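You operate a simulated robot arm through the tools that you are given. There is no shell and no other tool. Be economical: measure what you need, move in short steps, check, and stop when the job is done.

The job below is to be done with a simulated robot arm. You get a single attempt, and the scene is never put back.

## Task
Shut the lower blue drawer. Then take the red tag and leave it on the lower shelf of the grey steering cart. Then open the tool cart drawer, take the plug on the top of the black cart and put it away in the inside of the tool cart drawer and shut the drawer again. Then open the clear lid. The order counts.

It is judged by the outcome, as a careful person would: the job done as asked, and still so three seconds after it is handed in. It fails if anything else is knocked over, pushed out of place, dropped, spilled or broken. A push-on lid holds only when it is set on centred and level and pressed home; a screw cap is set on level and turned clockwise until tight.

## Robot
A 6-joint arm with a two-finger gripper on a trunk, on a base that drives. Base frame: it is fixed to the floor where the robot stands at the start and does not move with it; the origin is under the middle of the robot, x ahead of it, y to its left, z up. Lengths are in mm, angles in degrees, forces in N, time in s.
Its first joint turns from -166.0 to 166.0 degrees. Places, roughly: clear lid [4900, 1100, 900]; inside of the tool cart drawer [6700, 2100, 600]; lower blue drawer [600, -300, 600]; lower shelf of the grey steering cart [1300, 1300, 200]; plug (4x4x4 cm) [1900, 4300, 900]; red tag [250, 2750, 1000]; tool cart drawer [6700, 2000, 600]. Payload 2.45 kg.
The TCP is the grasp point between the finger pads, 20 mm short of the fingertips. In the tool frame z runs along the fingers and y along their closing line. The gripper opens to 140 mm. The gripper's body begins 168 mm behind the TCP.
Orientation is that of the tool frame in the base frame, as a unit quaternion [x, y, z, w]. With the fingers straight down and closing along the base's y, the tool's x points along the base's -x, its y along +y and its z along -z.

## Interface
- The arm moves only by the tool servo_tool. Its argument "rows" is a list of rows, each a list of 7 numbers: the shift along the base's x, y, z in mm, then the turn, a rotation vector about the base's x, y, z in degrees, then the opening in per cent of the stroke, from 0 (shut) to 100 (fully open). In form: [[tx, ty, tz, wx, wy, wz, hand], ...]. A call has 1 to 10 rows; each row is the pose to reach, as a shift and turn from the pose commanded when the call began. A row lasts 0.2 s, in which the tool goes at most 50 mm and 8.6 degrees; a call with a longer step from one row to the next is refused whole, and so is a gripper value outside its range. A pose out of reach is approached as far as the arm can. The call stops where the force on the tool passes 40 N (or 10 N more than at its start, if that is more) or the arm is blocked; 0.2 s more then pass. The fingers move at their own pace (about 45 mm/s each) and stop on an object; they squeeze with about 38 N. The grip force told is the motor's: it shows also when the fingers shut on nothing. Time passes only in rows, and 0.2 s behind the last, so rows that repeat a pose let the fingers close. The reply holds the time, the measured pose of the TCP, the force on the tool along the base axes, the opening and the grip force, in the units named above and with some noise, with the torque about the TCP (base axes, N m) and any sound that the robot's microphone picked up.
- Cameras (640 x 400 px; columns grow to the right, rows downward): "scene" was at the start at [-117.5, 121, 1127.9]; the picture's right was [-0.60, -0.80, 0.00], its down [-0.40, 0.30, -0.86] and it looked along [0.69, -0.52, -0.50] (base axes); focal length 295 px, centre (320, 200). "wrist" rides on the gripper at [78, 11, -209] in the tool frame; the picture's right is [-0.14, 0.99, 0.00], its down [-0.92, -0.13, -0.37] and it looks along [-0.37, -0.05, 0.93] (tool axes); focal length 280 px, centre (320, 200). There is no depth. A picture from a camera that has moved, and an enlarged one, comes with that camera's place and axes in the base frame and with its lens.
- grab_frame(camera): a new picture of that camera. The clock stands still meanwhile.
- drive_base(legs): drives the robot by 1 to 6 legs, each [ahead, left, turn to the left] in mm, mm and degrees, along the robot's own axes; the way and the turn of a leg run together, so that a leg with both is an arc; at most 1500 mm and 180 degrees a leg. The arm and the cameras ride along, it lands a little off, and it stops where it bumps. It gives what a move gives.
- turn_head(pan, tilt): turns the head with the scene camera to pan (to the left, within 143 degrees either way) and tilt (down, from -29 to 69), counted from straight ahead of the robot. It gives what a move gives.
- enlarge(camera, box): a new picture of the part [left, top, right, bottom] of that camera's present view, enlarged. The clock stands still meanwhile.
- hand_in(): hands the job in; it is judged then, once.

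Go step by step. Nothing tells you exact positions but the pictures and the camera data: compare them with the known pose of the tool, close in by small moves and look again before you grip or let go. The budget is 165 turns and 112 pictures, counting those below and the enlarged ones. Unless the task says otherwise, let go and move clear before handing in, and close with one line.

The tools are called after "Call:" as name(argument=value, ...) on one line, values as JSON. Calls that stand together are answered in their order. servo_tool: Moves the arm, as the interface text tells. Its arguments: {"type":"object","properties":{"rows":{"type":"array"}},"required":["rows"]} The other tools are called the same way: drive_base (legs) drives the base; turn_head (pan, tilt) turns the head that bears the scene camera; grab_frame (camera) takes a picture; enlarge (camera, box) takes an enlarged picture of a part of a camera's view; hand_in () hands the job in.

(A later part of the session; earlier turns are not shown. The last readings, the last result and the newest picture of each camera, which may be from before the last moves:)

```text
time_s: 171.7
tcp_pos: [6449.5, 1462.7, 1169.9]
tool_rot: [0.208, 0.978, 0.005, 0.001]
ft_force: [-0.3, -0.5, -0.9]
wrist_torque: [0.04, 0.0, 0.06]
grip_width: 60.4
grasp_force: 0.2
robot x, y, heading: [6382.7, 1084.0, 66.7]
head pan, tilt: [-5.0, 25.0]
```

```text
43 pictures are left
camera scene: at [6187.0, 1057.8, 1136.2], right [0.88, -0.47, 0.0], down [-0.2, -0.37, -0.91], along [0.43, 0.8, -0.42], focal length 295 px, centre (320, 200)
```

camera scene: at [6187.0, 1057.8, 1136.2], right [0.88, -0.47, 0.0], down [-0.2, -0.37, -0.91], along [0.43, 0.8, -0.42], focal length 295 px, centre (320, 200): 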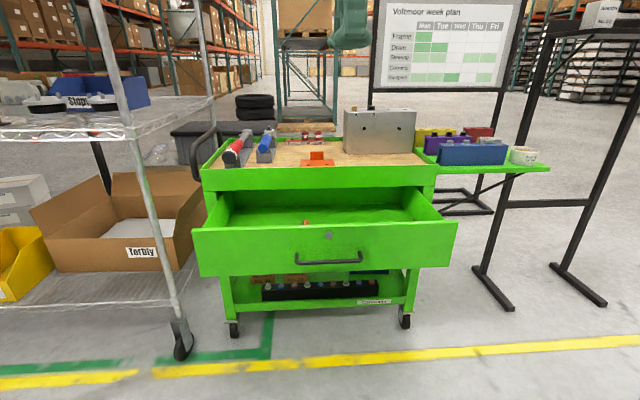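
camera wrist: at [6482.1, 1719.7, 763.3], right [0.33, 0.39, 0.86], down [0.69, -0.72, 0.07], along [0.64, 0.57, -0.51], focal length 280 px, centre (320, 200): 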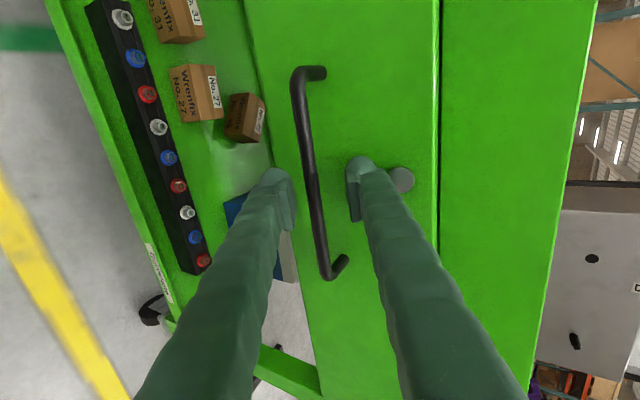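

The drawer is open. Now I'll drive back sideways along the aisle to the black cart for the plug.

Call:
drive_base(legs=[[100, 1340, 0], [40, 1340, 0], [40, 1340, 0], [40, 1340, 0]])

Call:
turn_head(pan=15, tilt=20)

Call:
grab_frame(camera="scene")

```text
time_s: 188.2
tcp_pos: [3376.0, 2899.0, 1169.7]
tool_rot: [0.198, 0.98, 0.004, 0.001]
ft_force: [-0.3, 0.4, 0.0]
wrist_torque: [0.03, 0.03, 0.0]
grip_width: 60.2
grasp_force: 0.2
robot x, y, heading: [3311.3, 2512.6, 68.1]
head pan, tilt: [-5.0, 25.0]
stopped in leg 3: the robot was blocked; the commanded pose is now the measured one
```

```text
time_s: 189.0
tcp_pos: [3377.7, 2898.6, 1169.3]
tool_rot: [0.199, 0.98, 0.003, 0.001]
ft_force: [0.5, -0.2, 0.0]
wrist_torque: [0.04, 0.01, 0.01]
grip_width: 60.0
grasp_force: 0.1
robot x, y, heading: [3309.2, 2516.0, 67.9]
head pan, tilt: [15.0, 20.0]
```

```text
42 pictures are left
camera scene: at [3090.0, 2498.7, 1144.3], right [0.99, -0.13, 0.0], down [-0.04, -0.34, -0.94], along [0.12, 0.93, -0.34], focal length 295 px, centre (320, 200)
```

scene: 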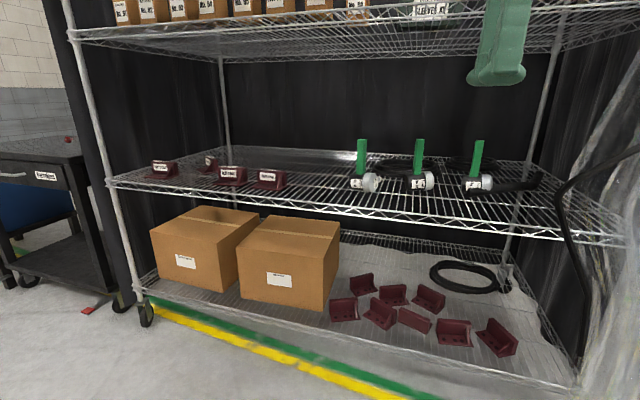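

I was blocked by something. I'll look to the left and down before moving on.

Call:
turn_head(pan=95, tilt=40)

Call:
grab_frame(camera="scene")

```text
time_s: 190.5
tcp_pos: [3376.9, 2898.6, 1168.6]
tool_rot: [0.2, 0.98, 0.005, 0.001]
ft_force: [-0.8, 0.3, -0.2]
wrist_torque: [0.01, 0.0, -0.01]
grip_width: 59.9
grasp_force: 0.0
robot x, y, heading: [3310.7, 2514.0, 67.9]
head pan, tilt: [95.0, 40.0]
```

```text
41 pictures are left
camera scene: at [2997.1, 2431.6, 1112.9], right [0.3, 0.95, 0.0], down [0.61, -0.19, -0.77], along [-0.73, 0.23, -0.64], focal length 295 px, centre (320, 200)
```

scene: 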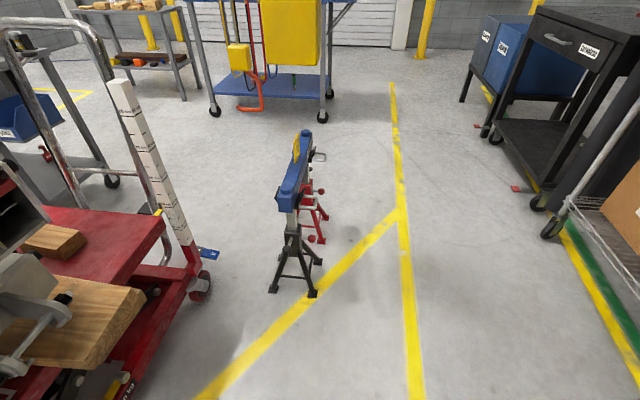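

The frame on my rear left was probably touched because I had drifted right. I'll move ahead 150 mm first, then go on sideways.

Call:
drive_base(legs=[[150, 0, -2.2], [10, 950, 0], [20, 950, 0]])

Call:
turn_head(pan=0, tilt=25)

Call:
grab_frame(camera="scene")

```text
time_s: 200.9
tcp_pos: [1757.2, 3849.3, 1169.2]
tool_rot: [0.223, 0.975, 0.003, 0.001]
ft_force: [-0.7, -0.5, -0.5]
wrist_torque: [-0.04, -0.04, 0.01]
grip_width: 60.2
grasp_force: 0.0
robot x, y, heading: [1678.8, 3467.7, 65.0]
head pan, tilt: [95.0, 40.0]
```

```text
time_s: 202.7
tcp_pos: [1757.8, 3849.0, 1169.8]
tool_rot: [0.224, 0.975, 0.004, 0.0]
ft_force: [0.5, 0.6, 0.5]
wrist_torque: [-0.04, 0.0, 0.03]
grip_width: 60.0
grasp_force: 0.1
robot x, y, heading: [1679.4, 3470.2, 64.9]
head pan, tilt: [0.0, 25.0]
```

```text
40 pictures are left
camera scene: at [1474.5, 3455.8, 1136.2], right [0.91, -0.42, 0.0], down [-0.18, -0.38, -0.91], along [0.38, 0.82, -0.42], focal length 295 px, centre (320, 200)
```

scene: 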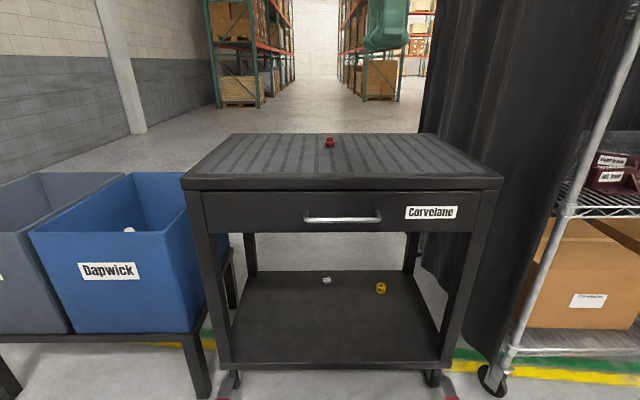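

The plug sits on the cart top near (1965,4425), z about 870. I'll move closer and use the wrist camera.

Call:
drive_base(legs=[[230, 110, 0]])

Call:
servo_tool(rows=[[18, 40, 0, 0, 0, 0, 60], [36, 80, 0, 0, 0, 0, 60], [54, 120, 0, 0, 0, 0, 60], [72, 160, 0, 0, 0, 0, 60], [90, 200, -20, 0, 0, 0, 60], [105, 235, -40, 0, 0, 0, 60]])

Call:
grab_frame(camera="wrist")

Call:
grab_frame(camera="scene")

```text
time_s: 204.5
tcp_pos: [1752.2, 4100.5, 1170.1]
tool_rot: [0.224, 0.975, 0.004, 0.002]
ft_force: [0.0, 0.0, -0.8]
wrist_torque: [0.01, -0.01, 0.03]
grip_width: 60.4
grasp_force: 0.0
robot x, y, heading: [1668.1, 3722.7, 64.8]
head pan, tilt: [0.0, 25.0]
```

```text
time_s: 205.9
tcp_pos: [1855.8, 4336.6, 1129.3]
tool_rot: [0.224, 0.975, 0.004, 0.002]
ft_force: [-0.7, -0.4, -0.7]
wrist_torque: [0.06, 0.02, -0.01]
grip_width: 84.0
grasp_force: 0.1
robot x, y, heading: [1667.1, 3723.2, 64.9]
head pan, tilt: [0.0, 25.0]
```

```text
39 pictures are left
camera wrist: at [1788.8, 4378.5, 1337.7], right [0.56, 0.83, 0.01], down [0.77, -0.52, 0.37], along [0.31, -0.2, -0.93], focal length 280 px, centre (320, 200)
```

wrist: 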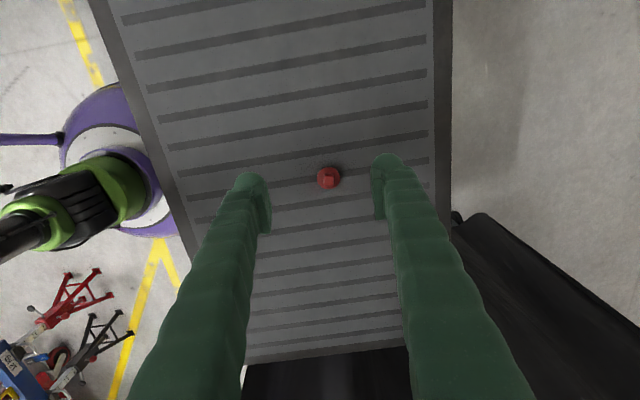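

```text
38 pictures are left
camera scene: at [1467.8, 3707.5, 1136.2], right [0.91, -0.42, 0.0], down [-0.18, -0.38, -0.91], along [0.38, 0.82, -0.42], focal length 295 px, centre (320, 200)
```

scene: 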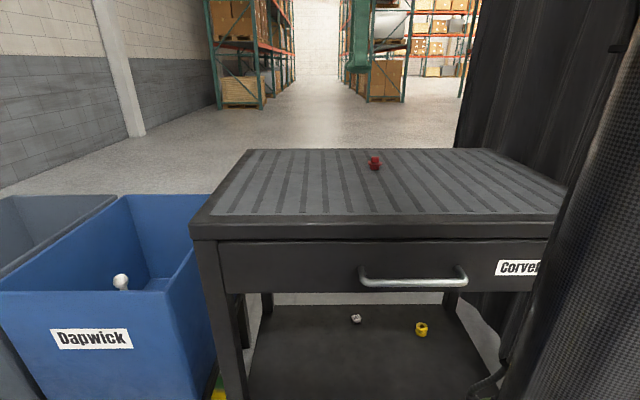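

Call:
enlarge(camera="wrist", box=[290, 150, 370, 205])

Call:
enlarge(camera="scene", box=[340, 140, 410, 185])

```text
7.27 times, centred on (330, 178) of wrist
camera zoom: at [1788.8, 4378.5, 1337.7], right [0.56, 0.83, 0.01], down [0.77, -0.52, 0.37], along [0.31, -0.2, -0.93], focal length 2039 px, centre (247, 364)
```

zoom: 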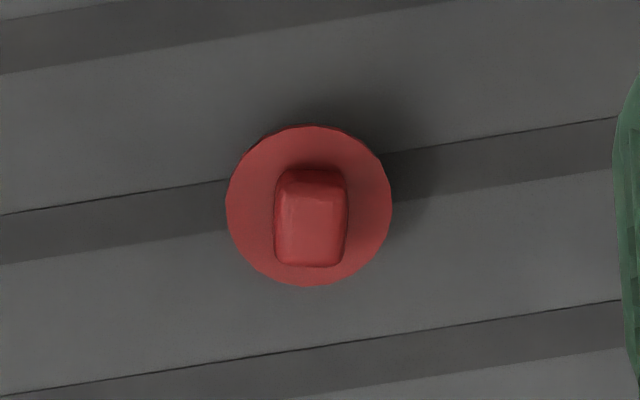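

```text
8.89 times, centred on (375, 162) of scene
camera zoom: at [1467.8, 3707.5, 1136.2], right [0.91, -0.42, 0.0], down [-0.18, -0.38, -0.91], along [0.38, 0.82, -0.42], focal length 2626 px, centre (-169, 533)
```

zoom: 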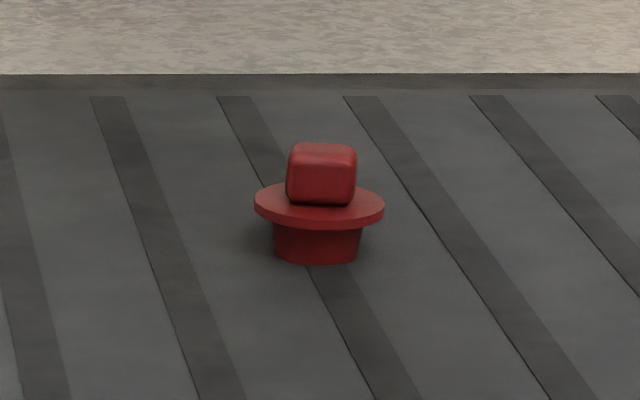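

The plug is about 38 mm tall at (1910,4318), with a knob about 17 mm across on top, aligned with my closing direction. Moving above it.

Call:
servo_tool(rows=[[18, -6, -30, 0, 0, 0, 40], [36, -12, -65, 0, 0, 0, 40], [54, -19, -100, 0, 0, 0, 40], [54, -19, -140, 0, 0, 0, 40], [54, -19, -169, 0, 0, 0, 40]])

Call:
grab_frame(camera="wrist")

```text
time_s: 207.1
tcp_pos: [1910.5, 4318.3, 959.0]
tool_rot: [0.223, 0.975, 0.005, 0.001]
ft_force: [-0.1, -0.4, -0.7]
wrist_torque: [0.01, 0.01, -0.02]
grip_width: 56.0
grasp_force: 0.0
robot x, y, heading: [1670.1, 3720.3, 65.0]
head pan, tilt: [0.0, 25.0]
```

```text
35 pictures are left
camera wrist: at [1844.0, 4360.1, 1166.7], right [0.56, 0.83, 0.01], down [0.77, -0.52, 0.37], along [0.31, -0.2, -0.93], focal length 280 px, centre (320, 200)
```

wrist: 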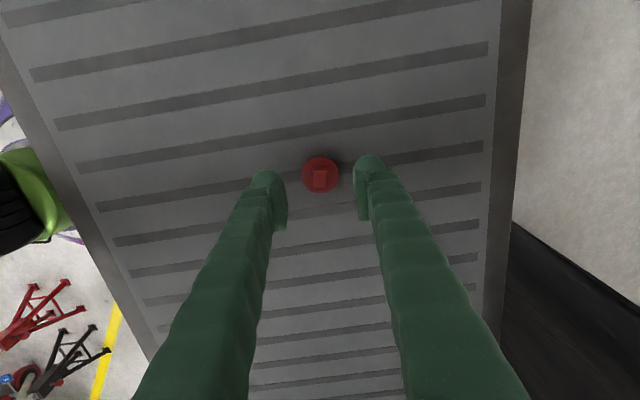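

Centred. Lowering to grip the knob.

Call:
servo_tool(rows=[[1, -1, -20, 0, 0, 0, 40], [1, -1, -32, 0, 0, 0, 40], [1, -1, -38, 0, 0, 0, 36], [1, -1, -38, 0, 0, 0, 20], [1, -1, -38, 0, 0, 0, 0], [1, -1, -38, 0, 0, 0, 0], [1, -1, -38, 0, 0, 0, 0]])

Call:
enlarge(camera="scene", box=[330, 120, 420, 190])

```text
time_s: 208.7
tcp_pos: [1913.0, 4316.3, 922.4]
tool_rot: [0.224, 0.975, 0.004, 0.002]
ft_force: [-0.2, -0.6, 0.3]
wrist_torque: [0.0, -0.02, 0.01]
grip_width: 13.1
grasp_force: 37.8
robot x, y, heading: [1666.7, 3721.2, 65.0]
head pan, tilt: [0.0, 25.0]
```

```text
5.71 times, centred on (375, 155) of scene
camera zoom: at [1467.9, 3707.8, 1136.2], right [0.91, -0.42, 0.0], down [-0.18, -0.38, -0.91], along [0.38, 0.82, -0.42], focal length 1688 px, centre (6, 457)
```

zoom: 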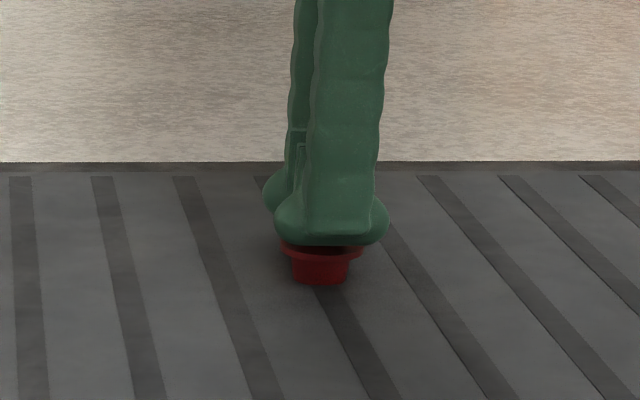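

The knob is gripped at 13 mm. Lifting and drawing in.

Call:
servo_tool(rows=[[0, 0, 15, 0, 0, 0, 0], [0, 0, 50, 0, 0, 0, 0], [0, 0, 95, 0, 0, 0, 0], [0, 0, 140, 0, 0, 0, 0], [0, 0, 185, 0, 0, 0, 0], [-12, -30, 215, 0, 0, 0, 0], [-27, -65, 240, 0, 0, 0, 0], [-45, -105, 250, 0, 0, 0, 0], [-63, -145, 250, 0, 0, 0, 0], [-80, -185, 250, 0, 0, 0, 0]])

Call:
grab_frame(camera="wrist")

```text
time_s: 210.9
tcp_pos: [1831.5, 4132.0, 1173.2]
tool_rot: [0.225, 0.974, 0.005, 0.001]
ft_force: [0.4, 0.3, 0.0]
wrist_torque: [-0.03, 0.02, 0.02]
grip_width: 12.2
grasp_force: 37.8
robot x, y, heading: [1668.0, 3721.3, 64.9]
head pan, tilt: [0.0, 25.0]
```

```text
33 pictures are left
camera wrist: at [1765.8, 4173.6, 1381.3], right [0.56, 0.83, 0.01], down [0.77, -0.52, 0.37], along [0.31, -0.2, -0.93], focal length 280 px, centre (320, 200)
```

wrist: 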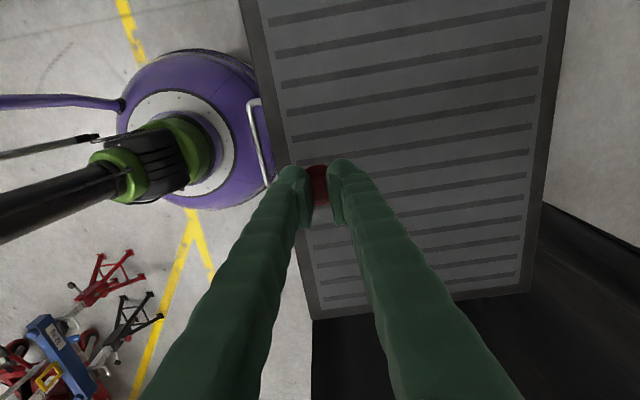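

The plug is held. I'll pull in a little, back into the aisle and strafe right, watching my pose so I stay clear of the frame.

Call:
servo_tool(rows=[[-12, -27, 0, 0, 0, 0, 0], [-24, -54, 0, 0, 0, 0, 0]])

Call:
drive_base(legs=[[-260, 0, 0.9], [0, -1000, 0]])

```text
time_s: 211.5
tcp_pos: [1808.7, 4077.9, 1173.7]
tool_rot: [0.224, 0.975, 0.005, 0.001]
ft_force: [-0.5, 0.7, 0.2]
wrist_torque: [-0.02, 0.01, 0.0]
grip_width: 12.3
grasp_force: 37.8
robot x, y, heading: [1666.8, 3719.8, 65.0]
head pan, tilt: [0.0, 25.0]
```

```text
time_s: 218.1
tcp_pos: [2608.7, 3431.8, 1175.4]
tool_rot: [0.221, 0.975, 0.005, 0.0]
ft_force: [-0.3, -0.5, -0.2]
wrist_torque: [0.0, -0.01, 0.02]
grip_width: 12.4
grasp_force: 37.7
robot x, y, heading: [2470.5, 3075.5, 65.0]
head pan, tilt: [0.0, 25.0]
```

Call:
drive_base(legs=[[25, -1450, 0.5], [15, -1450, 0]])

```text
time_s: 232.1
tcp_pos: [5265.7, 2340.3, 1173.8]
tool_rot: [0.197, 0.98, 0.004, 0.002]
ft_force: [-0.6, -0.2, -0.2]
wrist_torque: [-0.03, -0.02, -0.02]
grip_width: 12.3
grasp_force: 38.0
robot x, y, heading: [5146.5, 1979.8, 68.1]
head pan, tilt: [0.0, 25.0]
```

Call:
drive_base(legs=[[-190, -700, 0], [-182, -779, -1.2]])

Call:
turn_head(pan=-5, tilt=25)

Call:
grab_frame(camera="scene")

```text
time_s: 239.9
tcp_pos: [6489.9, 1445.3, 1174.1]
tool_rot: [0.203, 0.979, 0.004, 0.001]
ft_force: [0.0, -0.5, -0.7]
wrist_torque: [-0.01, -0.02, 0.01]
grip_width: 12.1
grasp_force: 38.0
robot x, y, heading: [6361.5, 1086.8, 67.6]
head pan, tilt: [0.0, 25.0]
```

```text
time_s: 240.5
tcp_pos: [6489.3, 1445.6, 1174.0]
tool_rot: [0.204, 0.979, 0.005, 0.001]
ft_force: [1.5, -1.0, -0.1]
wrist_torque: [0.02, 0.02, -0.01]
grip_width: 12.1
grasp_force: 38.0
robot x, y, heading: [6365.0, 1086.5, 67.1]
head pan, tilt: [-5.0, 25.0]
```

```text
32 pictures are left
camera scene: at [6172.4, 1058.5, 1136.2], right [0.89, -0.46, 0.0], down [-0.2, -0.37, -0.91], along [0.42, 0.8, -0.42], focal length 295 px, centre (320, 200)
```

scene: 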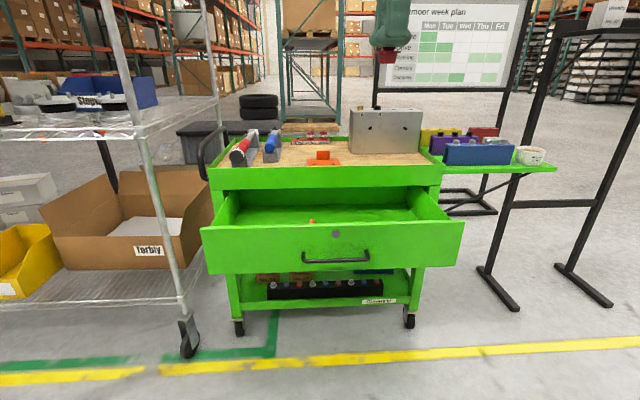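

The drawer is still open. Carrying the plug over the opening.

Call:
servo_tool(rows=[[15, 36, -20, 0, 0, 0, 0], [30, 72, -40, 0, 0, 0, 0], [45, 108, -60, 0, 0, 0, 0], [60, 144, -80, 0, 0, 0, 0], [75, 180, -100, 0, 0, 0, 0], [90, 216, -120, 0, 0, 0, 0], [105, 252, -145, 0, 0, 0, 0], [120, 288, -170, 0, 0, 0, 0], [135, 320, -195, 0, 0, 0, 0]])

Call:
grab_frame(camera="wrist")

Call:
grab_frame(camera="scene")

```text
time_s: 242.5
tcp_pos: [6625.8, 1766.6, 980.4]
tool_rot: [0.204, 0.979, 0.005, 0.001]
ft_force: [0.0, -1.5, 0.3]
wrist_torque: [0.07, -0.04, 0.01]
grip_width: 12.3
grasp_force: 37.9
robot x, y, heading: [6365.0, 1084.8, 67.3]
head pan, tilt: [-5.0, 25.0]
```

```text
31 pictures are left
camera wrist: at [6557.8, 1804.7, 1186.8], right [0.52, 0.85, 0.01], down [0.79, -0.49, 0.37], along [0.32, -0.18, -0.93], focal length 280 px, centre (320, 200)
```

wrist: 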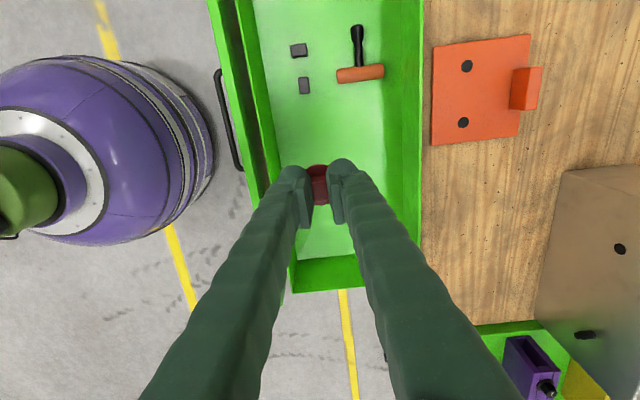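

```text
30 pictures are left
camera scene: at [6172.4, 1058.3, 1136.2], right [0.89, -0.46, 0.0], down [-0.2, -0.37, -0.91], along [0.42, 0.8, -0.42], focal length 295 px, centre (320, 200)
```

scene: 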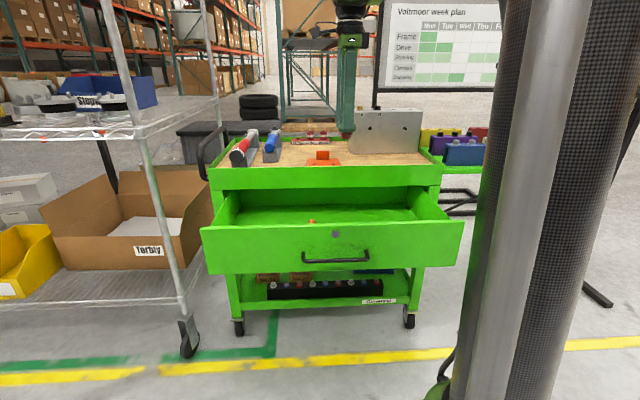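

The drawer holds a hammer and some blocks, but there is free floor below the hand. I'll shift slightly and lower to just above the floor.

Call:
servo_tool(rows=[[10, -13, -35, 0, 0, 0, 0], [21, -26, -75, 0, 0, 0, 0], [21, -26, -120, 0, 0, 0, 0], [21, -26, -165, 0, 0, 0, 0], [21, -26, -210, 0, 0, 0, 0], [21, -26, -255, 0, 0, 0, 0], [21, -26, -295, 0, 0, 0, 0], [21, -26, -320, 0, 0, 0, 0]])

Call:
grab_frame(camera="wrist")

```text
time_s: 244.3
tcp_pos: [6647.3, 1739.2, 659.4]
tool_rot: [0.204, 0.979, 0.003, 0.001]
ft_force: [0.1, 0.2, -0.6]
wrist_torque: [0.04, -0.02, -0.01]
grip_width: 12.0
grasp_force: 37.8
robot x, y, heading: [6364.0, 1081.7, 67.1]
head pan, tilt: [-5.0, 25.0]
```

```text
29 pictures are left
camera wrist: at [6578.1, 1779.0, 866.6], right [0.52, 0.85, 0.01], down [0.79, -0.49, 0.37], along [0.32, -0.18, -0.93], focal length 280 px, centre (320, 200)
```

wrist: 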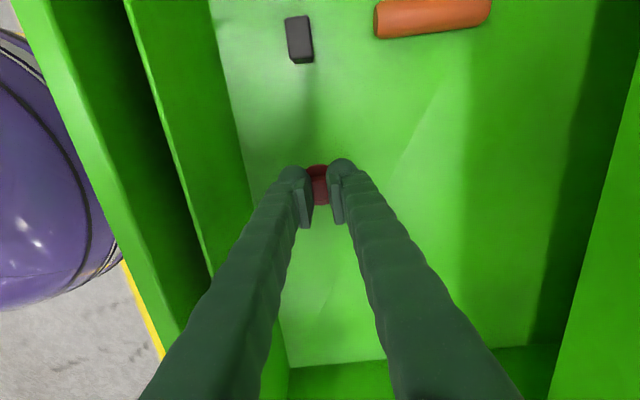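

Call:
servo_tool(rows=[[0, 0, -10, 0, 0, 0, 0], [0, 0, -18, 0, 0, 0, 0], [0, 0, -24, 0, 0, 0, 0]])

```text
time_s: 245.1
tcp_pos: [6645.9, 1740.3, 635.0]
tool_rot: [0.204, 0.979, 0.004, 0.001]
ft_force: [-0.1, -0.4, 0.2]
wrist_torque: [0.02, -0.03, 0.01]
grip_width: 12.2
grasp_force: 38.5
robot x, y, heading: [6367.8, 1083.6, 67.3]
head pan, tilt: [-5.0, 25.0]
```

Call:
servo_tool(rows=[[0, 0, -4, 0, 0, 0, 0], [0, 0, -8, 0, 0, 0, 0]])

Call:
servo_tool(rows=[[0, 0, -3, 0, 0, 0, 0], [0, 0, -5, 0, 0, 0, 0]])

Call:
enlarge(camera="wrist", box=[260, 130, 380, 230])

```text
time_s: 245.7
tcp_pos: [6645.7, 1739.0, 626.9]
tool_rot: [0.204, 0.979, 0.004, 0.001]
ft_force: [0.5, 0.1, -0.3]
wrist_torque: [0.01, 0.01, 0.02]
grip_width: 12.3
grasp_force: 37.9
robot x, y, heading: [6365.7, 1084.2, 67.3]
head pan, tilt: [-5.0, 25.0]
```

```text
time_s: 246.3
tcp_pos: [6644.5, 1739.9, 621.5]
tool_rot: [0.203, 0.979, 0.003, 0.001]
ft_force: [-0.1, 0.0, 0.0]
wrist_torque: [0.0, -0.05, 0.02]
grip_width: 12.2
grasp_force: 37.4
robot x, y, heading: [6363.6, 1082.1, 67.1]
head pan, tilt: [-5.0, 25.0]
```

```text
4.00 times, centred on (320, 180) of wrist
camera zoom: at [6577.1, 1778.5, 829.8], right [0.52, 0.85, 0.01], down [0.79, -0.49, 0.37], along [0.32, -0.18, -0.93], focal length 1122 px, centre (320, 280)
```

zoom: 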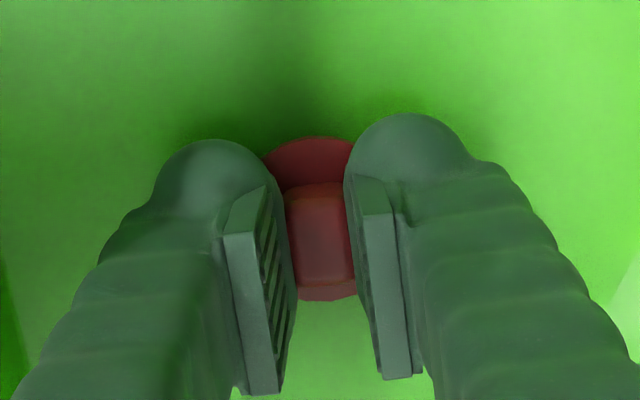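

Call:
servo_tool(rows=[[0, 0, -2, 0, 0, 0, 0], [0, 0, -4, 0, 0, 0, 0], [0, 0, -6, 0, 0, 0, 0], [0, 0, -8, 0, 0, 0, 0]])

```text
time_s: 247.3
tcp_pos: [6646.0, 1739.9, 614.4]
tool_rot: [0.203, 0.979, 0.005, 0.002]
ft_force: [0.3, 1.8, 24.5]
wrist_torque: [0.0, -0.05, -0.02]
grip_width: 12.2
grasp_force: 37.9
robot x, y, heading: [6365.4, 1087.6, 67.3]
head pan, tilt: [-5.0, 25.0]
stopped in row 4: the force on the tool passed its limit at 46 N (the readings are from after the stop); the commanded pose is now the measured one
```

Contact at z≈614, so the plug rests on the drawer floor. I'll ease off, open and rise.

Call:
servo_tool(rows=[[0, 0, 1, 0, 0, 0, 0], [0, 0, 1, 0, 0, 0, 12], [0, 0, 1, 0, 0, 0, 18], [0, 0, 1, 0, 0, 0, 26], [0, 0, 1, 0, 0, 0, 30], [0, 0, 20, 0, 0, 0, 30], [0, 0, 50, 0, 0, 0, 30], [0, 0, 95, 0, 0, 0, 30], [0, 0, 140, 0, 0, 0, 30], [0, 0, 185, 0, 0, 0, 30]])

Call:
grab_frame(camera="wrist")

```text
time_s: 249.5
tcp_pos: [6646.5, 1741.2, 799.9]
tool_rot: [0.204, 0.979, 0.004, 0.001]
ft_force: [0.2, 0.2, 0.4]
wrist_torque: [-0.01, -0.02, -0.02]
grip_width: 42.0
grasp_force: 0.1
robot x, y, heading: [6366.4, 1087.6, 67.3]
head pan, tilt: [-5.0, 25.0]
```

```text
27 pictures are left
camera wrist: at [6578.2, 1780.3, 1007.3], right [0.52, 0.85, 0.01], down [0.79, -0.49, 0.37], along [0.32, -0.18, -0.93], focal length 280 px, centre (320, 200)
```

wrist: 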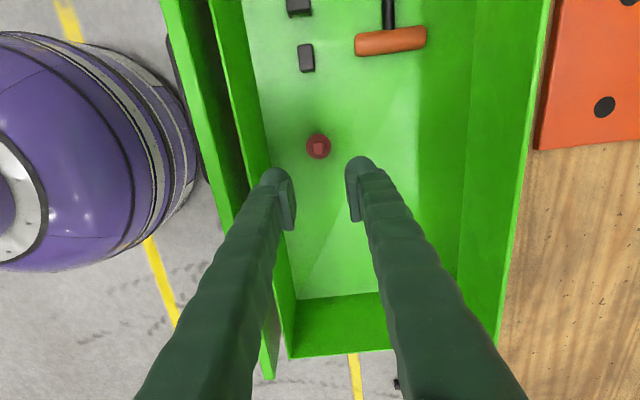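

The plug stands in the drawer. I'll go up and out in front of the drawer, then pitch the closed fingers to push the front shut above the handle.

Call:
servo_tool(rows=[[0, 0, 45, 0, 0, 0, 30], [0, 0, 90, 0, 0, 0, 30], [0, 0, 135, 0, 0, 0, 20], [0, 0, 180, 0, 0, 0, 0], [-18, -40, 200, 0, 0, 0, 0], [-36, -80, 200, 0, 0, 0, 0], [-54, -120, 200, 0, 0, 0, 0], [-72, -160, 200, 0, 0, 0, 0], [-90, -200, 200, 0, 0, 0, 0], [-108, -235, 200, 0, 0, 0, 0]])

Call:
servo_tool(rows=[[-2, 5, -34, 7.1, -3.1, 0, 0], [-4, 10, -68, 14.2, -6.2, 0, 0], [-6, 20, -102, 21.3, -9.3, 0, 0], [-8, 30, -136, 28.4, -12.4, 0, 0], [-10, 40, -170, 35.5, -15.5, 0, 0], [-12, 50, -204, 42.6, -18.6, 0, 0], [-14, 60, -238, 49.7, -21.7, 0, 0], [-15, 70, -272, 56.8, -24.8, 0, 0], [-16, 80, -308, 63.9, -27.9, 0, 0]])

Call:
grab_frame(camera="wrist")

```text
time_s: 251.7
tcp_pos: [6535.6, 1503.7, 999.6]
tool_rot: [0.203, 0.979, 0.005, 0.0]
ft_force: [0.1, 0.0, -1.0]
wrist_torque: [-0.06, 0.0, -0.01]
grip_width: 0.1
grasp_force: 29.2
robot x, y, heading: [6364.0, 1084.6, 67.4]
head pan, tilt: [-5.0, 25.0]
```

```text
time_s: 253.7
tcp_pos: [6519.3, 1573.0, 714.0]
tool_rot: [0.166, 0.801, 0.563, 0.117]
ft_force: [-2.3, -17.1, -8.8]
wrist_torque: [2.47, -0.81, 0.73]
grip_width: 0.0
grasp_force: 29.0
out of reach, approached as far as the arm can: row 9
robot x, y, heading: [6366.0, 1086.8, 67.1]
head pan, tilt: [-5.0, 25.0]
```

```text
26 pictures are left
camera wrist: at [6370.6, 1427.5, 794.1], right [0.26, 0.25, 0.93], down [0.69, -0.72, 0.01], along [0.68, 0.64, -0.36], focal length 280 px, centre (320, 200)
```

wrist: 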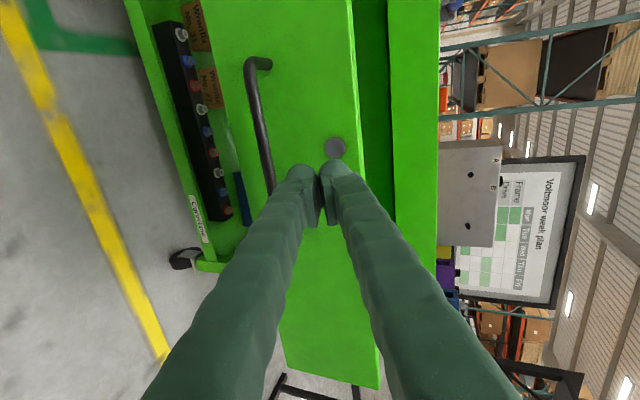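

The hand is folded too close to the robot and feels some contact, so I'll back the base 120 mm and re-extend.

Call:
drive_base(legs=[[-120, 0, 0]])

Call:
servo_tool(rows=[[15, 34, -5, 0, 0, 0, 0], [30, 68, -12, 0, 0, 0, 0], [45, 102, -20, 0, 0, 0, 0]])

```text
time_s: 254.9
tcp_pos: [6476.5, 1475.9, 697.1]
tool_rot: [0.167, 0.801, 0.562, 0.118]
ft_force: [1.1, 0.4, 0.1]
wrist_torque: [-0.01, 0.02, 0.01]
grip_width: 0.1
grasp_force: 29.2
robot x, y, heading: [6318.1, 972.6, 67.3]
head pan, tilt: [-5.0, 25.0]
```

```text
time_s: 255.8
tcp_pos: [6521.6, 1580.7, 685.9]
tool_rot: [0.167, 0.803, 0.56, 0.119]
ft_force: [0.4, -0.4, -0.1]
wrist_torque: [0.04, 0.03, -0.05]
grip_width: 0.0
grasp_force: 29.6
out of reach, approached as far as the arm can: row 2, 3
robot x, y, heading: [6316.1, 975.8, 67.3]
head pan, tilt: [-5.0, 25.0]
```

Call:
servo_tool(rows=[[8, 18, 4, 0, 0, 0, 0], [16, 37, 6, 0, 0, 0, 0], [22, 50, 6, 0, 0, 0, 0], [28, 64, 6, 0, 0, 0, 0], [35, 78, 6, 0, 0, 0, 0]])

Call:
grab_frame(camera="wrist")

```text
time_s: 256.9
tcp_pos: [6557.2, 1660.0, 691.5]
tool_rot: [0.168, 0.801, 0.562, 0.119]
ft_force: [-0.5, 0.1, -0.3]
wrist_torque: [-0.02, 0.0, -0.03]
grip_width: 0.0
grasp_force: 29.0
robot x, y, heading: [6314.8, 976.6, 67.0]
head pan, tilt: [-5.0, 25.0]
```

```text
25 pictures are left
camera wrist: at [6408.3, 1513.5, 772.2], right [0.26, 0.25, 0.93], down [0.69, -0.73, 0.01], along [0.68, 0.64, -0.36], focal length 280 px, centre (320, 200)
```

wrist: 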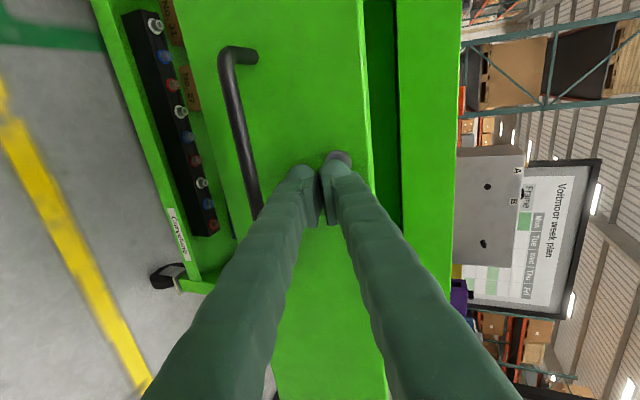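

The fingertips are at the front, above the handle. Pushing it shut.

Call:
servo_tool(rows=[[9, 20, 0, 0, 0, 0, 0], [18, 40, 0, 0, 0, 0, 0], [27, 60, 0, 0, 0, 0, 0], [36, 80, 0, 0, 0, 0, 0], [45, 100, 0, 0, 0, 0, 0], [54, 120, 0, 0, 0, 0, 0], [63, 140, 0, 0, 0, 0, 0], [72, 160, 0, 0, 0, 0, 0], [80, 178, 0, 0, 0, 0, 0], [87, 195, 0, 0, 0, 0, 0]])

Call:
servo_tool(rows=[[5, 10, 0, 0, 0, 0, 0], [9, 20, 0, 0, 0, 0, 0], [13, 29, 0, 0, 0, 0, 0], [17, 38, 0, 0, 0, 0, 0]])

Call:
grab_frame(camera="wrist")

```text
time_s: 259.1
tcp_pos: [6642.0, 1854.6, 693.9]
tool_rot: [0.167, 0.802, 0.561, 0.118]
ft_force: [1.0, 0.4, 0.6]
wrist_torque: [-0.01, 0.01, -0.01]
grip_width: 0.1
grasp_force: 28.6
robot x, y, heading: [6318.9, 971.4, 67.3]
head pan, tilt: [-5.0, 25.0]
```

```text
time_s: 259.7
tcp_pos: [6647.3, 1864.6, 691.5]
tool_rot: [0.167, 0.802, 0.561, 0.118]
ft_force: [-5.5, -12.3, 2.8]
wrist_torque: [0.13, -0.04, -0.12]
grip_width: 0.2
grasp_force: 29.7
robot x, y, heading: [6315.8, 973.6, 67.3]
head pan, tilt: [-5.0, 25.0]
stopped in row 2: the force on the tool passed its limit at 60 N (the readings are from after the stop); the commanded pose is now the measured one
```

```text
24 pictures are left
camera wrist: at [6498.6, 1718.4, 772.4], right [0.26, 0.26, 0.93], down [0.69, -0.73, 0.01], along [0.68, 0.64, -0.37], focal length 280 px, centre (320, 200)
```

wrist: 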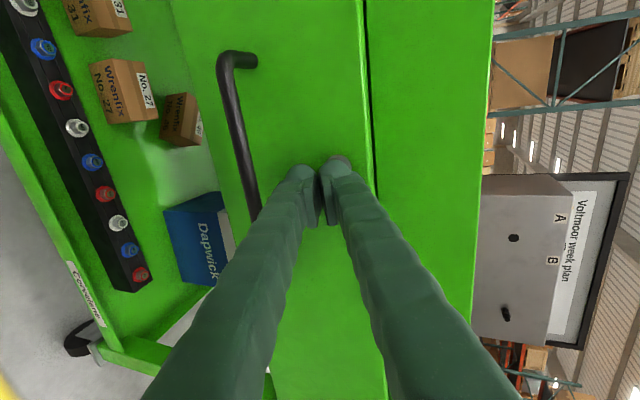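

The push met a hard stop. I'll press once more to be sure, then back off and check.

Call:
servo_tool(rows=[[2, 4, 0, 0, 0, 0, 0], [4, 8, 0, 0, 0, 0, 0], [5, 12, 0, 0, 0, 0, 0]])

Call:
servo_tool(rows=[[-10, -23, 0, 0, 0, 0, 0], [-26, -59, 3, 0, 0, 0, 0], [-43, -97, 10, 0, 0, 0, 0], [-60, -135, 20, 0, 0, 0, 0]])

Call:
grab_frame(camera="scene")

```text
time_s: 260.0
tcp_pos: [6648.1, 1864.1, 691.9]
tool_rot: [0.167, 0.803, 0.56, 0.118]
ft_force: [-5.4, -12.3, 2.5]
wrist_torque: [0.14, -0.06, -0.14]
grip_width: 0.0
grasp_force: 29.2
robot x, y, heading: [6316.4, 972.0, 67.5]
head pan, tilt: [-5.0, 25.0]
stopped in row 1: the force on the tool passed its limit at 49 N (the readings are from after the stop); the commanded pose is now the measured one
```

```text
time_s: 261.0
tcp_pos: [6586.0, 1729.4, 711.0]
tool_rot: [0.167, 0.803, 0.56, 0.117]
ft_force: [-1.2, 0.5, -0.2]
wrist_torque: [0.0, 0.01, -0.02]
grip_width: 0.3
grasp_force: 29.3
robot x, y, heading: [6313.2, 970.3, 67.4]
head pan, tilt: [-5.0, 25.0]
```

```text
23 pictures are left
camera scene: at [6125.6, 947.2, 1136.2], right [0.88, -0.47, 0.0], down [-0.2, -0.37, -0.91], along [0.42, 0.8, -0.42], focal length 295 px, centre (320, 200)
```

scene: 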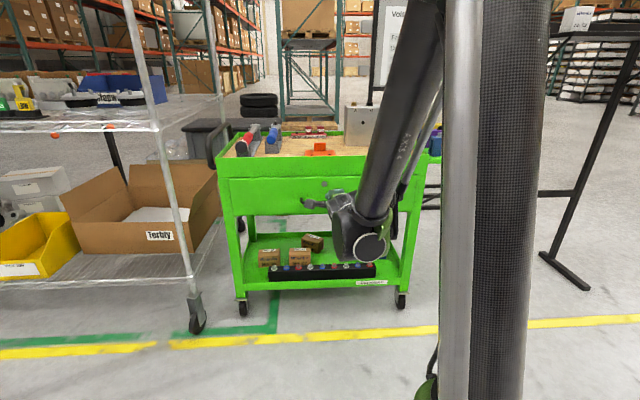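

The drawer is shut. I'll fold the arm up and look left for the clear lid.

Call:
servo_tool(rows=[[-5, -10, 40, -7.1, 3.1, 0, 0], [-10, -20, 80, -14.2, 6.2, 0, 0], [-15, -30, 120, -21.3, 9.3, 0, 0], [-20, -45, 160, -28.4, 12.4, 0, 0], [-25, -60, 200, -35.5, 15.5, 0, 0], [-30, -80, 240, -42.6, 18.6, 0, 0], [-40, -100, 280, -49.7, 21.7, 0, 0], [-50, -125, 320, -56.8, 24.8, 0, 0], [-60, -150, 355, -63.9, 27.9, 0, 0], [-75, -185, 385, -63.9, 27.9, 0, 0]])

Call:
servo_tool(rows=[[-15, -35, 30, 0, 0, 0, 0], [-30, -70, 60, 0, 0, 0, 0], [-45, -105, 80, 0, 0, 0, 0]])

Call:
turn_head(pan=108, tilt=18)

Call:
grab_frame(camera="scene")

```text
time_s: 263.2
tcp_pos: [6512.2, 1545.3, 1095.5]
tool_rot: [0.203, 0.979, 0.0, 0.002]
ft_force: [-0.2, -0.1, -0.1]
wrist_torque: [-0.09, 0.02, 0.01]
grip_width: 0.0
grasp_force: 29.0
robot x, y, heading: [6317.0, 972.6, 67.2]
head pan, tilt: [-5.0, 25.0]
```

```text
time_s: 264.0
tcp_pos: [6469.3, 1441.4, 1175.8]
tool_rot: [0.205, 0.979, -0.001, 0.0]
ft_force: [-1.0, 0.4, -1.0]
wrist_torque: [-0.08, 0.05, -0.01]
grip_width: 0.0
grasp_force: 29.3
robot x, y, heading: [6315.3, 974.2, 67.0]
head pan, tilt: [-5.0, 25.0]
```

```text
time_s: 265.9
tcp_pos: [6467.8, 1439.6, 1175.9]
tool_rot: [0.204, 0.979, 0.001, 0.001]
ft_force: [-0.2, 0.1, -0.2]
wrist_torque: [-0.01, 0.0, -0.01]
grip_width: 0.2
grasp_force: 29.3
robot x, y, heading: [6314.6, 972.7, 67.4]
head pan, tilt: [108.0, 18.0]
```

```text
22 pictures are left
camera scene: at [5989.6, 873.3, 1147.5], right [0.08, 1.0, 0.0], down [0.31, -0.03, -0.95], along [-0.95, 0.08, -0.31], focal length 295 px, centre (320, 200)
```

scene: 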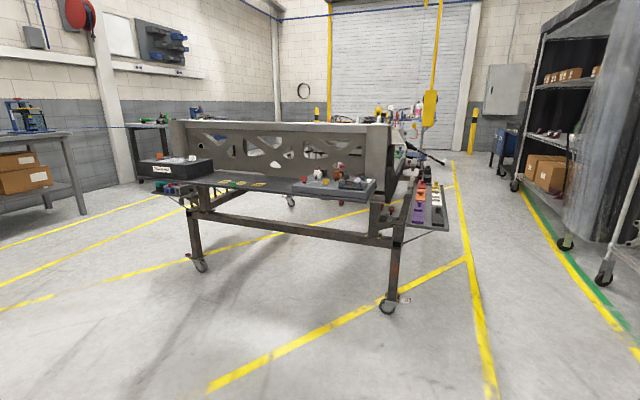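

Call:
enlarge(camera="scene", box=[280, 140, 400, 210])

```text
5.33 times, centred on (340, 175) of scene
camera zoom: at [5989.6, 873.3, 1147.5], right [0.08, 1.0, 0.0], down [0.31, -0.03, -0.95], along [-0.95, 0.08, -0.31], focal length 1576 px, centre (213, 333)
```

zoom: 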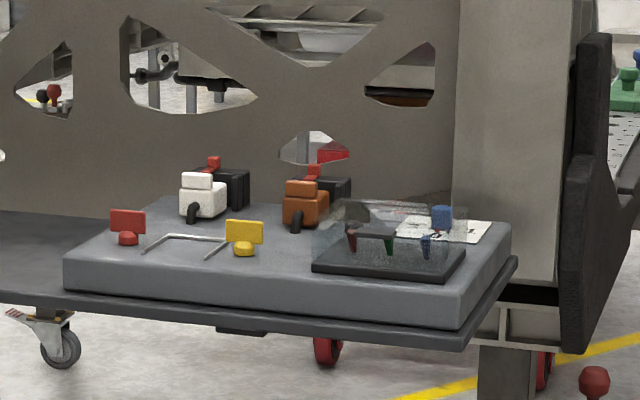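

The clear lid covers a small black box with three levers on the grey tray near (4935,1085). I'll turn to face it and come closer.

Call:
drive_base(legs=[[0, 0, 89], [593, 459, 0]])

Call:
turn_head(pan=5, tilt=25)

Call:
grab_frame(camera="scene")

```text
time_s: 273.8
tcp_pos: [5120.2, 932.0, 1175.4]
tool_rot: [-0.552, 0.834, 0.001, 0.0]
ft_force: [0.4, -0.4, -0.3]
wrist_torque: [0.02, 0.02, 0.02]
grip_width: 0.1
grasp_force: 29.7
robot x, y, heading: [5590.5, 782.4, 157.6]
head pan, tilt: [108.0, 18.0]
```

```text
time_s: 275.6
tcp_pos: [5121.3, 932.1, 1176.5]
tool_rot: [-0.551, 0.835, 0.001, 0.001]
ft_force: [0.1, 0.5, -0.2]
wrist_torque: [-0.02, 0.02, 0.0]
grip_width: 0.3
grasp_force: 29.3
robot x, y, heading: [5591.5, 786.8, 157.6]
head pan, tilt: [5.0, 25.0]
```

```text
20 pictures are left
camera scene: at [5609.9, 578.1, 1136.2], right [0.3, 0.95, 0.0], down [0.4, -0.13, -0.91], along [-0.86, 0.27, -0.42], focal length 295 px, centre (320, 200)
```

scene: 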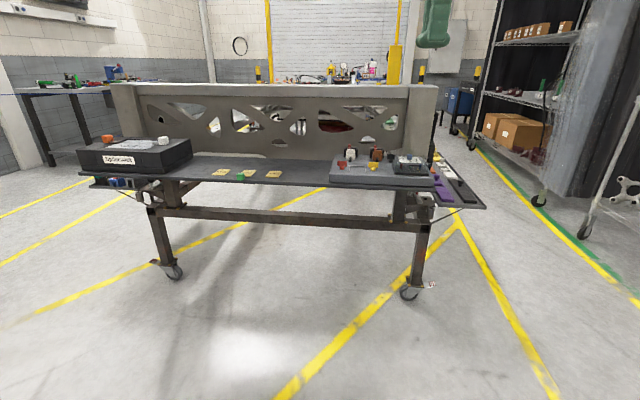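

Call:
servo_tool(rows=[[-30, 24, 0, 0, 0, 0, 0], [-60, 48, 0, 0, 0, 0, 0], [-90, 72, 0, 0, 0, 0, 0], [-120, 96, -10, 0, 0, 0, 0], [-150, 118, -25, 0, 0, 0, 0]])

Call:
grab_frame(camera="wrist")

Call:
enlarge(camera="scene", box=[340, 130, 450, 200])

```text
time_s: 276.8
tcp_pos: [4971.5, 1051.4, 1152.4]
tool_rot: [-0.55, 0.835, 0.002, 0.0]
ft_force: [0.5, 1.0, 0.3]
wrist_torque: [0.06, 0.08, 0.0]
grip_width: 0.2
grasp_force: 29.3
robot x, y, heading: [5591.3, 782.9, 157.5]
head pan, tilt: [5.0, 25.0]
```

```text
19 pictures are left
camera wrist: at [4930.6, 983.4, 1358.7], right [-0.86, 0.52, 0.0], down [0.48, 0.8, 0.37], along [0.19, 0.32, -0.93], focal length 280 px, centre (320, 200)
```

wrist: 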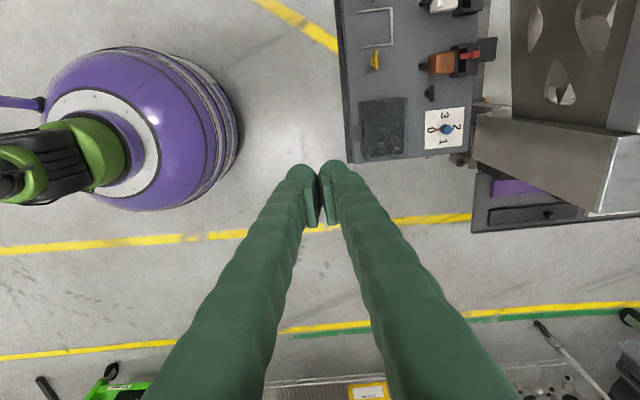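

```text
5.71 times, centred on (395, 165) of scene
camera zoom: at [5610.2, 578.1, 1136.2], right [0.3, 0.95, 0.0], down [0.4, -0.13, -0.91], along [-0.86, 0.27, -0.42], focal length 1688 px, centre (-109, 400)
```

zoom: 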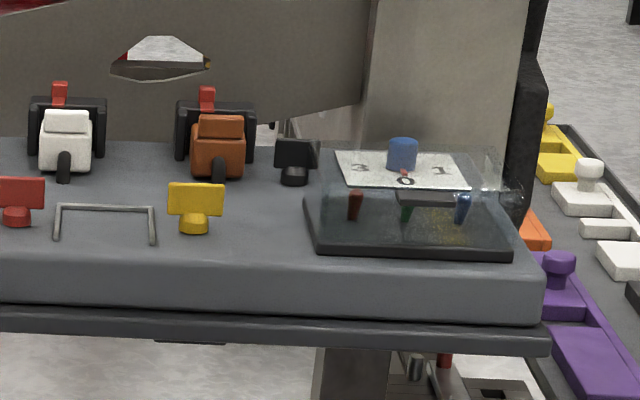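

Call:
enlarge(camera="wrist", box=[335, 80, 475, 170])

```text
4.44 times, centred on (405, 125) of wrist
camera zoom: at [4930.6, 983.4, 1358.7], right [-0.86, 0.52, 0.0], down [0.48, 0.8, 0.37], along [0.19, 0.32, -0.93], focal length 1246 px, centre (-58, 533)
```

zoom: 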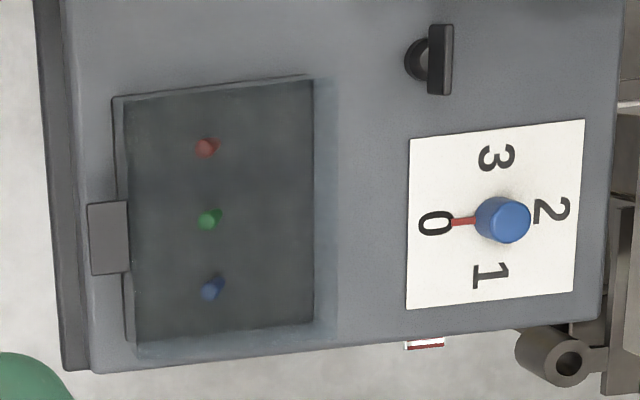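

The lid has a dark tab on its front, robot-side edge at about (4911,1081,870), and the hinge is on the far side. The plan is to grip the tab with a near-horizontal hand, then swing the hand down as the lid rotates up.

Call:
servo_tool(rows=[[3, -1, -25, 3.3, 7.3, 0, 20], [6, -2, -50, 6.5, 14.6, 0, 20], [9, -3, -75, 9.8, 21.9, 0, 20], [12, -4, -100, 13.1, 29.2, 0, 20], [15, -5, -125, 16.3, 36.5, 0, 20], [18, -6, -150, 19.6, 43.8, 0, 20], [21, -7, -175, 22.8, 51.1, 0, 20], [24, -8, -200, 26.1, 58.4, 0, 20], [28, -9, -225, 29.4, 65.7, 0, 20], [31, -10, -250, 32.6, 73, 0, 20]])

Call:
grab_frame(camera="wrist")

```text
time_s: 279.0
tcp_pos: [5001.7, 1040.0, 901.8]
tool_rot: [-0.422, 0.64, 0.542, -0.345]
ft_force: [0.3, -0.2, -0.2]
wrist_torque: [0.02, 0.01, -0.02]
grip_width: 28.3
grasp_force: 0.0
robot x, y, heading: [5589.2, 782.7, 157.7]
head pan, tilt: [5.0, 25.0]
```

```text
16 pictures are left
camera wrist: at [5157.0, 885.1, 944.7], right [-0.11, 0.18, 0.98], down [0.73, 0.69, -0.05], along [-0.68, 0.7, -0.2], focal length 280 px, centre (320, 200)
```

wrist: 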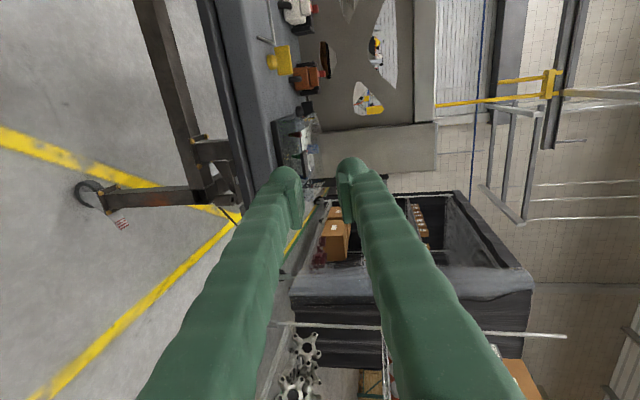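

Call:
enlarge(camera="wrist", box=[250, 95, 370, 200])

```text
3.81 times, centred on (310, 148) of wrist
camera zoom: at [5157.0, 885.1, 944.7], right [-0.11, 0.18, 0.98], down [0.73, 0.69, -0.05], along [-0.68, 0.7, -0.2], focal length 1068 px, centre (358, 400)
```

zoom: 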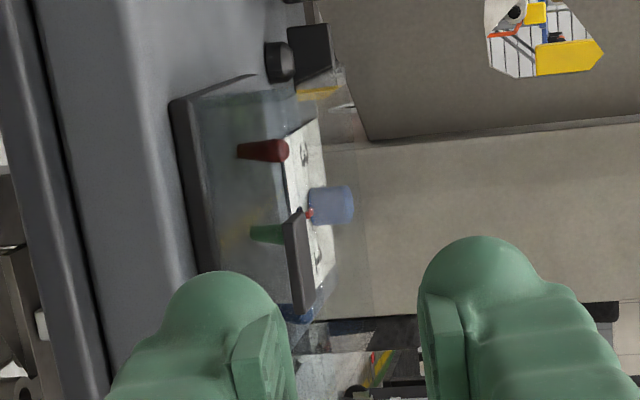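

The tab is at about (4911,1077,868). I'll advance along the tool axis, with a narrow opening, to put the fingers above and below it.

Call:
servo_tool(rows=[[-10, 4, -14, 0, 0, 0, 16], [-30, 12, -19, 0, 0, 0, 16], [-50, 20, -23, 0, 0, 0, 16], [-64, 26, -26, 0, 0, 0, 16], [-72, 29, -27, 0, 0, 0, 16]])

Call:
enlarge(camera="wrist", box=[250, 100, 390, 220])

```text
time_s: 280.2
tcp_pos: [4929.2, 1068.6, 874.6]
tool_rot: [-0.421, 0.64, 0.542, -0.345]
ft_force: [0.4, 0.0, 0.2]
wrist_torque: [0.0, -0.01, 0.02]
grip_width: 22.8
grasp_force: 0.1
robot x, y, heading: [5587.3, 783.2, 157.8]
head pan, tilt: [5.0, 25.0]
```

```text
3.33 times, centred on (320, 160) of wrist
camera zoom: at [5083.7, 913.4, 917.8], right [-0.11, 0.18, 0.98], down [0.73, 0.69, -0.05], along [-0.68, 0.7, -0.21], focal length 935 px, centre (320, 333)
```

zoom: 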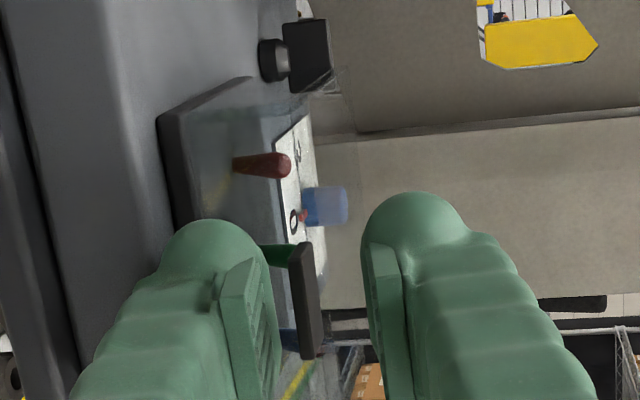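

The tab is between the fingers, slightly nearer the lower one. I'll lower 3 mm, advance 2 mm and close.

Call:
servo_tool(rows=[[-2, 1, -3, 0, 0, 0, 16], [-2, 1, -3, 0, 0, 0, 10], [-2, 1, -3, 0, 0, 0, 4], [-2, 1, -3, 0, 0, 0, 0], [-2, 1, -3, 0, 0, 0, 0]])

Call:
enlarge(camera="wrist", box=[250, 100, 390, 220])

```text
time_s: 281.4
tcp_pos: [4926.5, 1070.1, 871.4]
tool_rot: [-0.421, 0.64, 0.542, -0.346]
ft_force: [-2.5, 2.7, 0.4]
wrist_torque: [-0.39, 0.2, -0.1]
grip_width: 6.0
grasp_force: 32.4
robot x, y, heading: [5590.4, 782.4, 157.7]
head pan, tilt: [5.0, 25.0]
```

```text
3.33 times, centred on (320, 160) of wrist
camera zoom: at [5081.1, 914.9, 914.8], right [-0.11, 0.18, 0.98], down [0.73, 0.69, -0.05], along [-0.68, 0.7, -0.21], focal length 935 px, centre (320, 333)
```

zoom: 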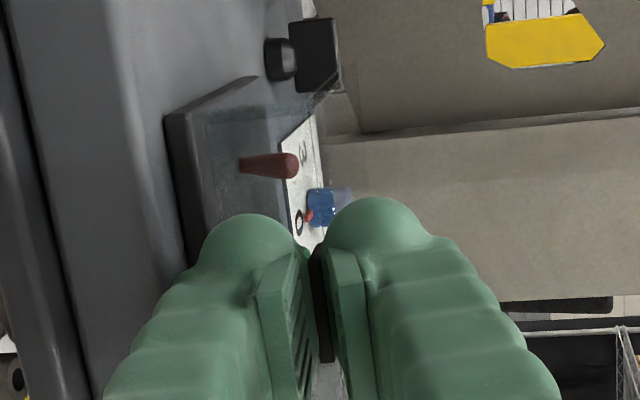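

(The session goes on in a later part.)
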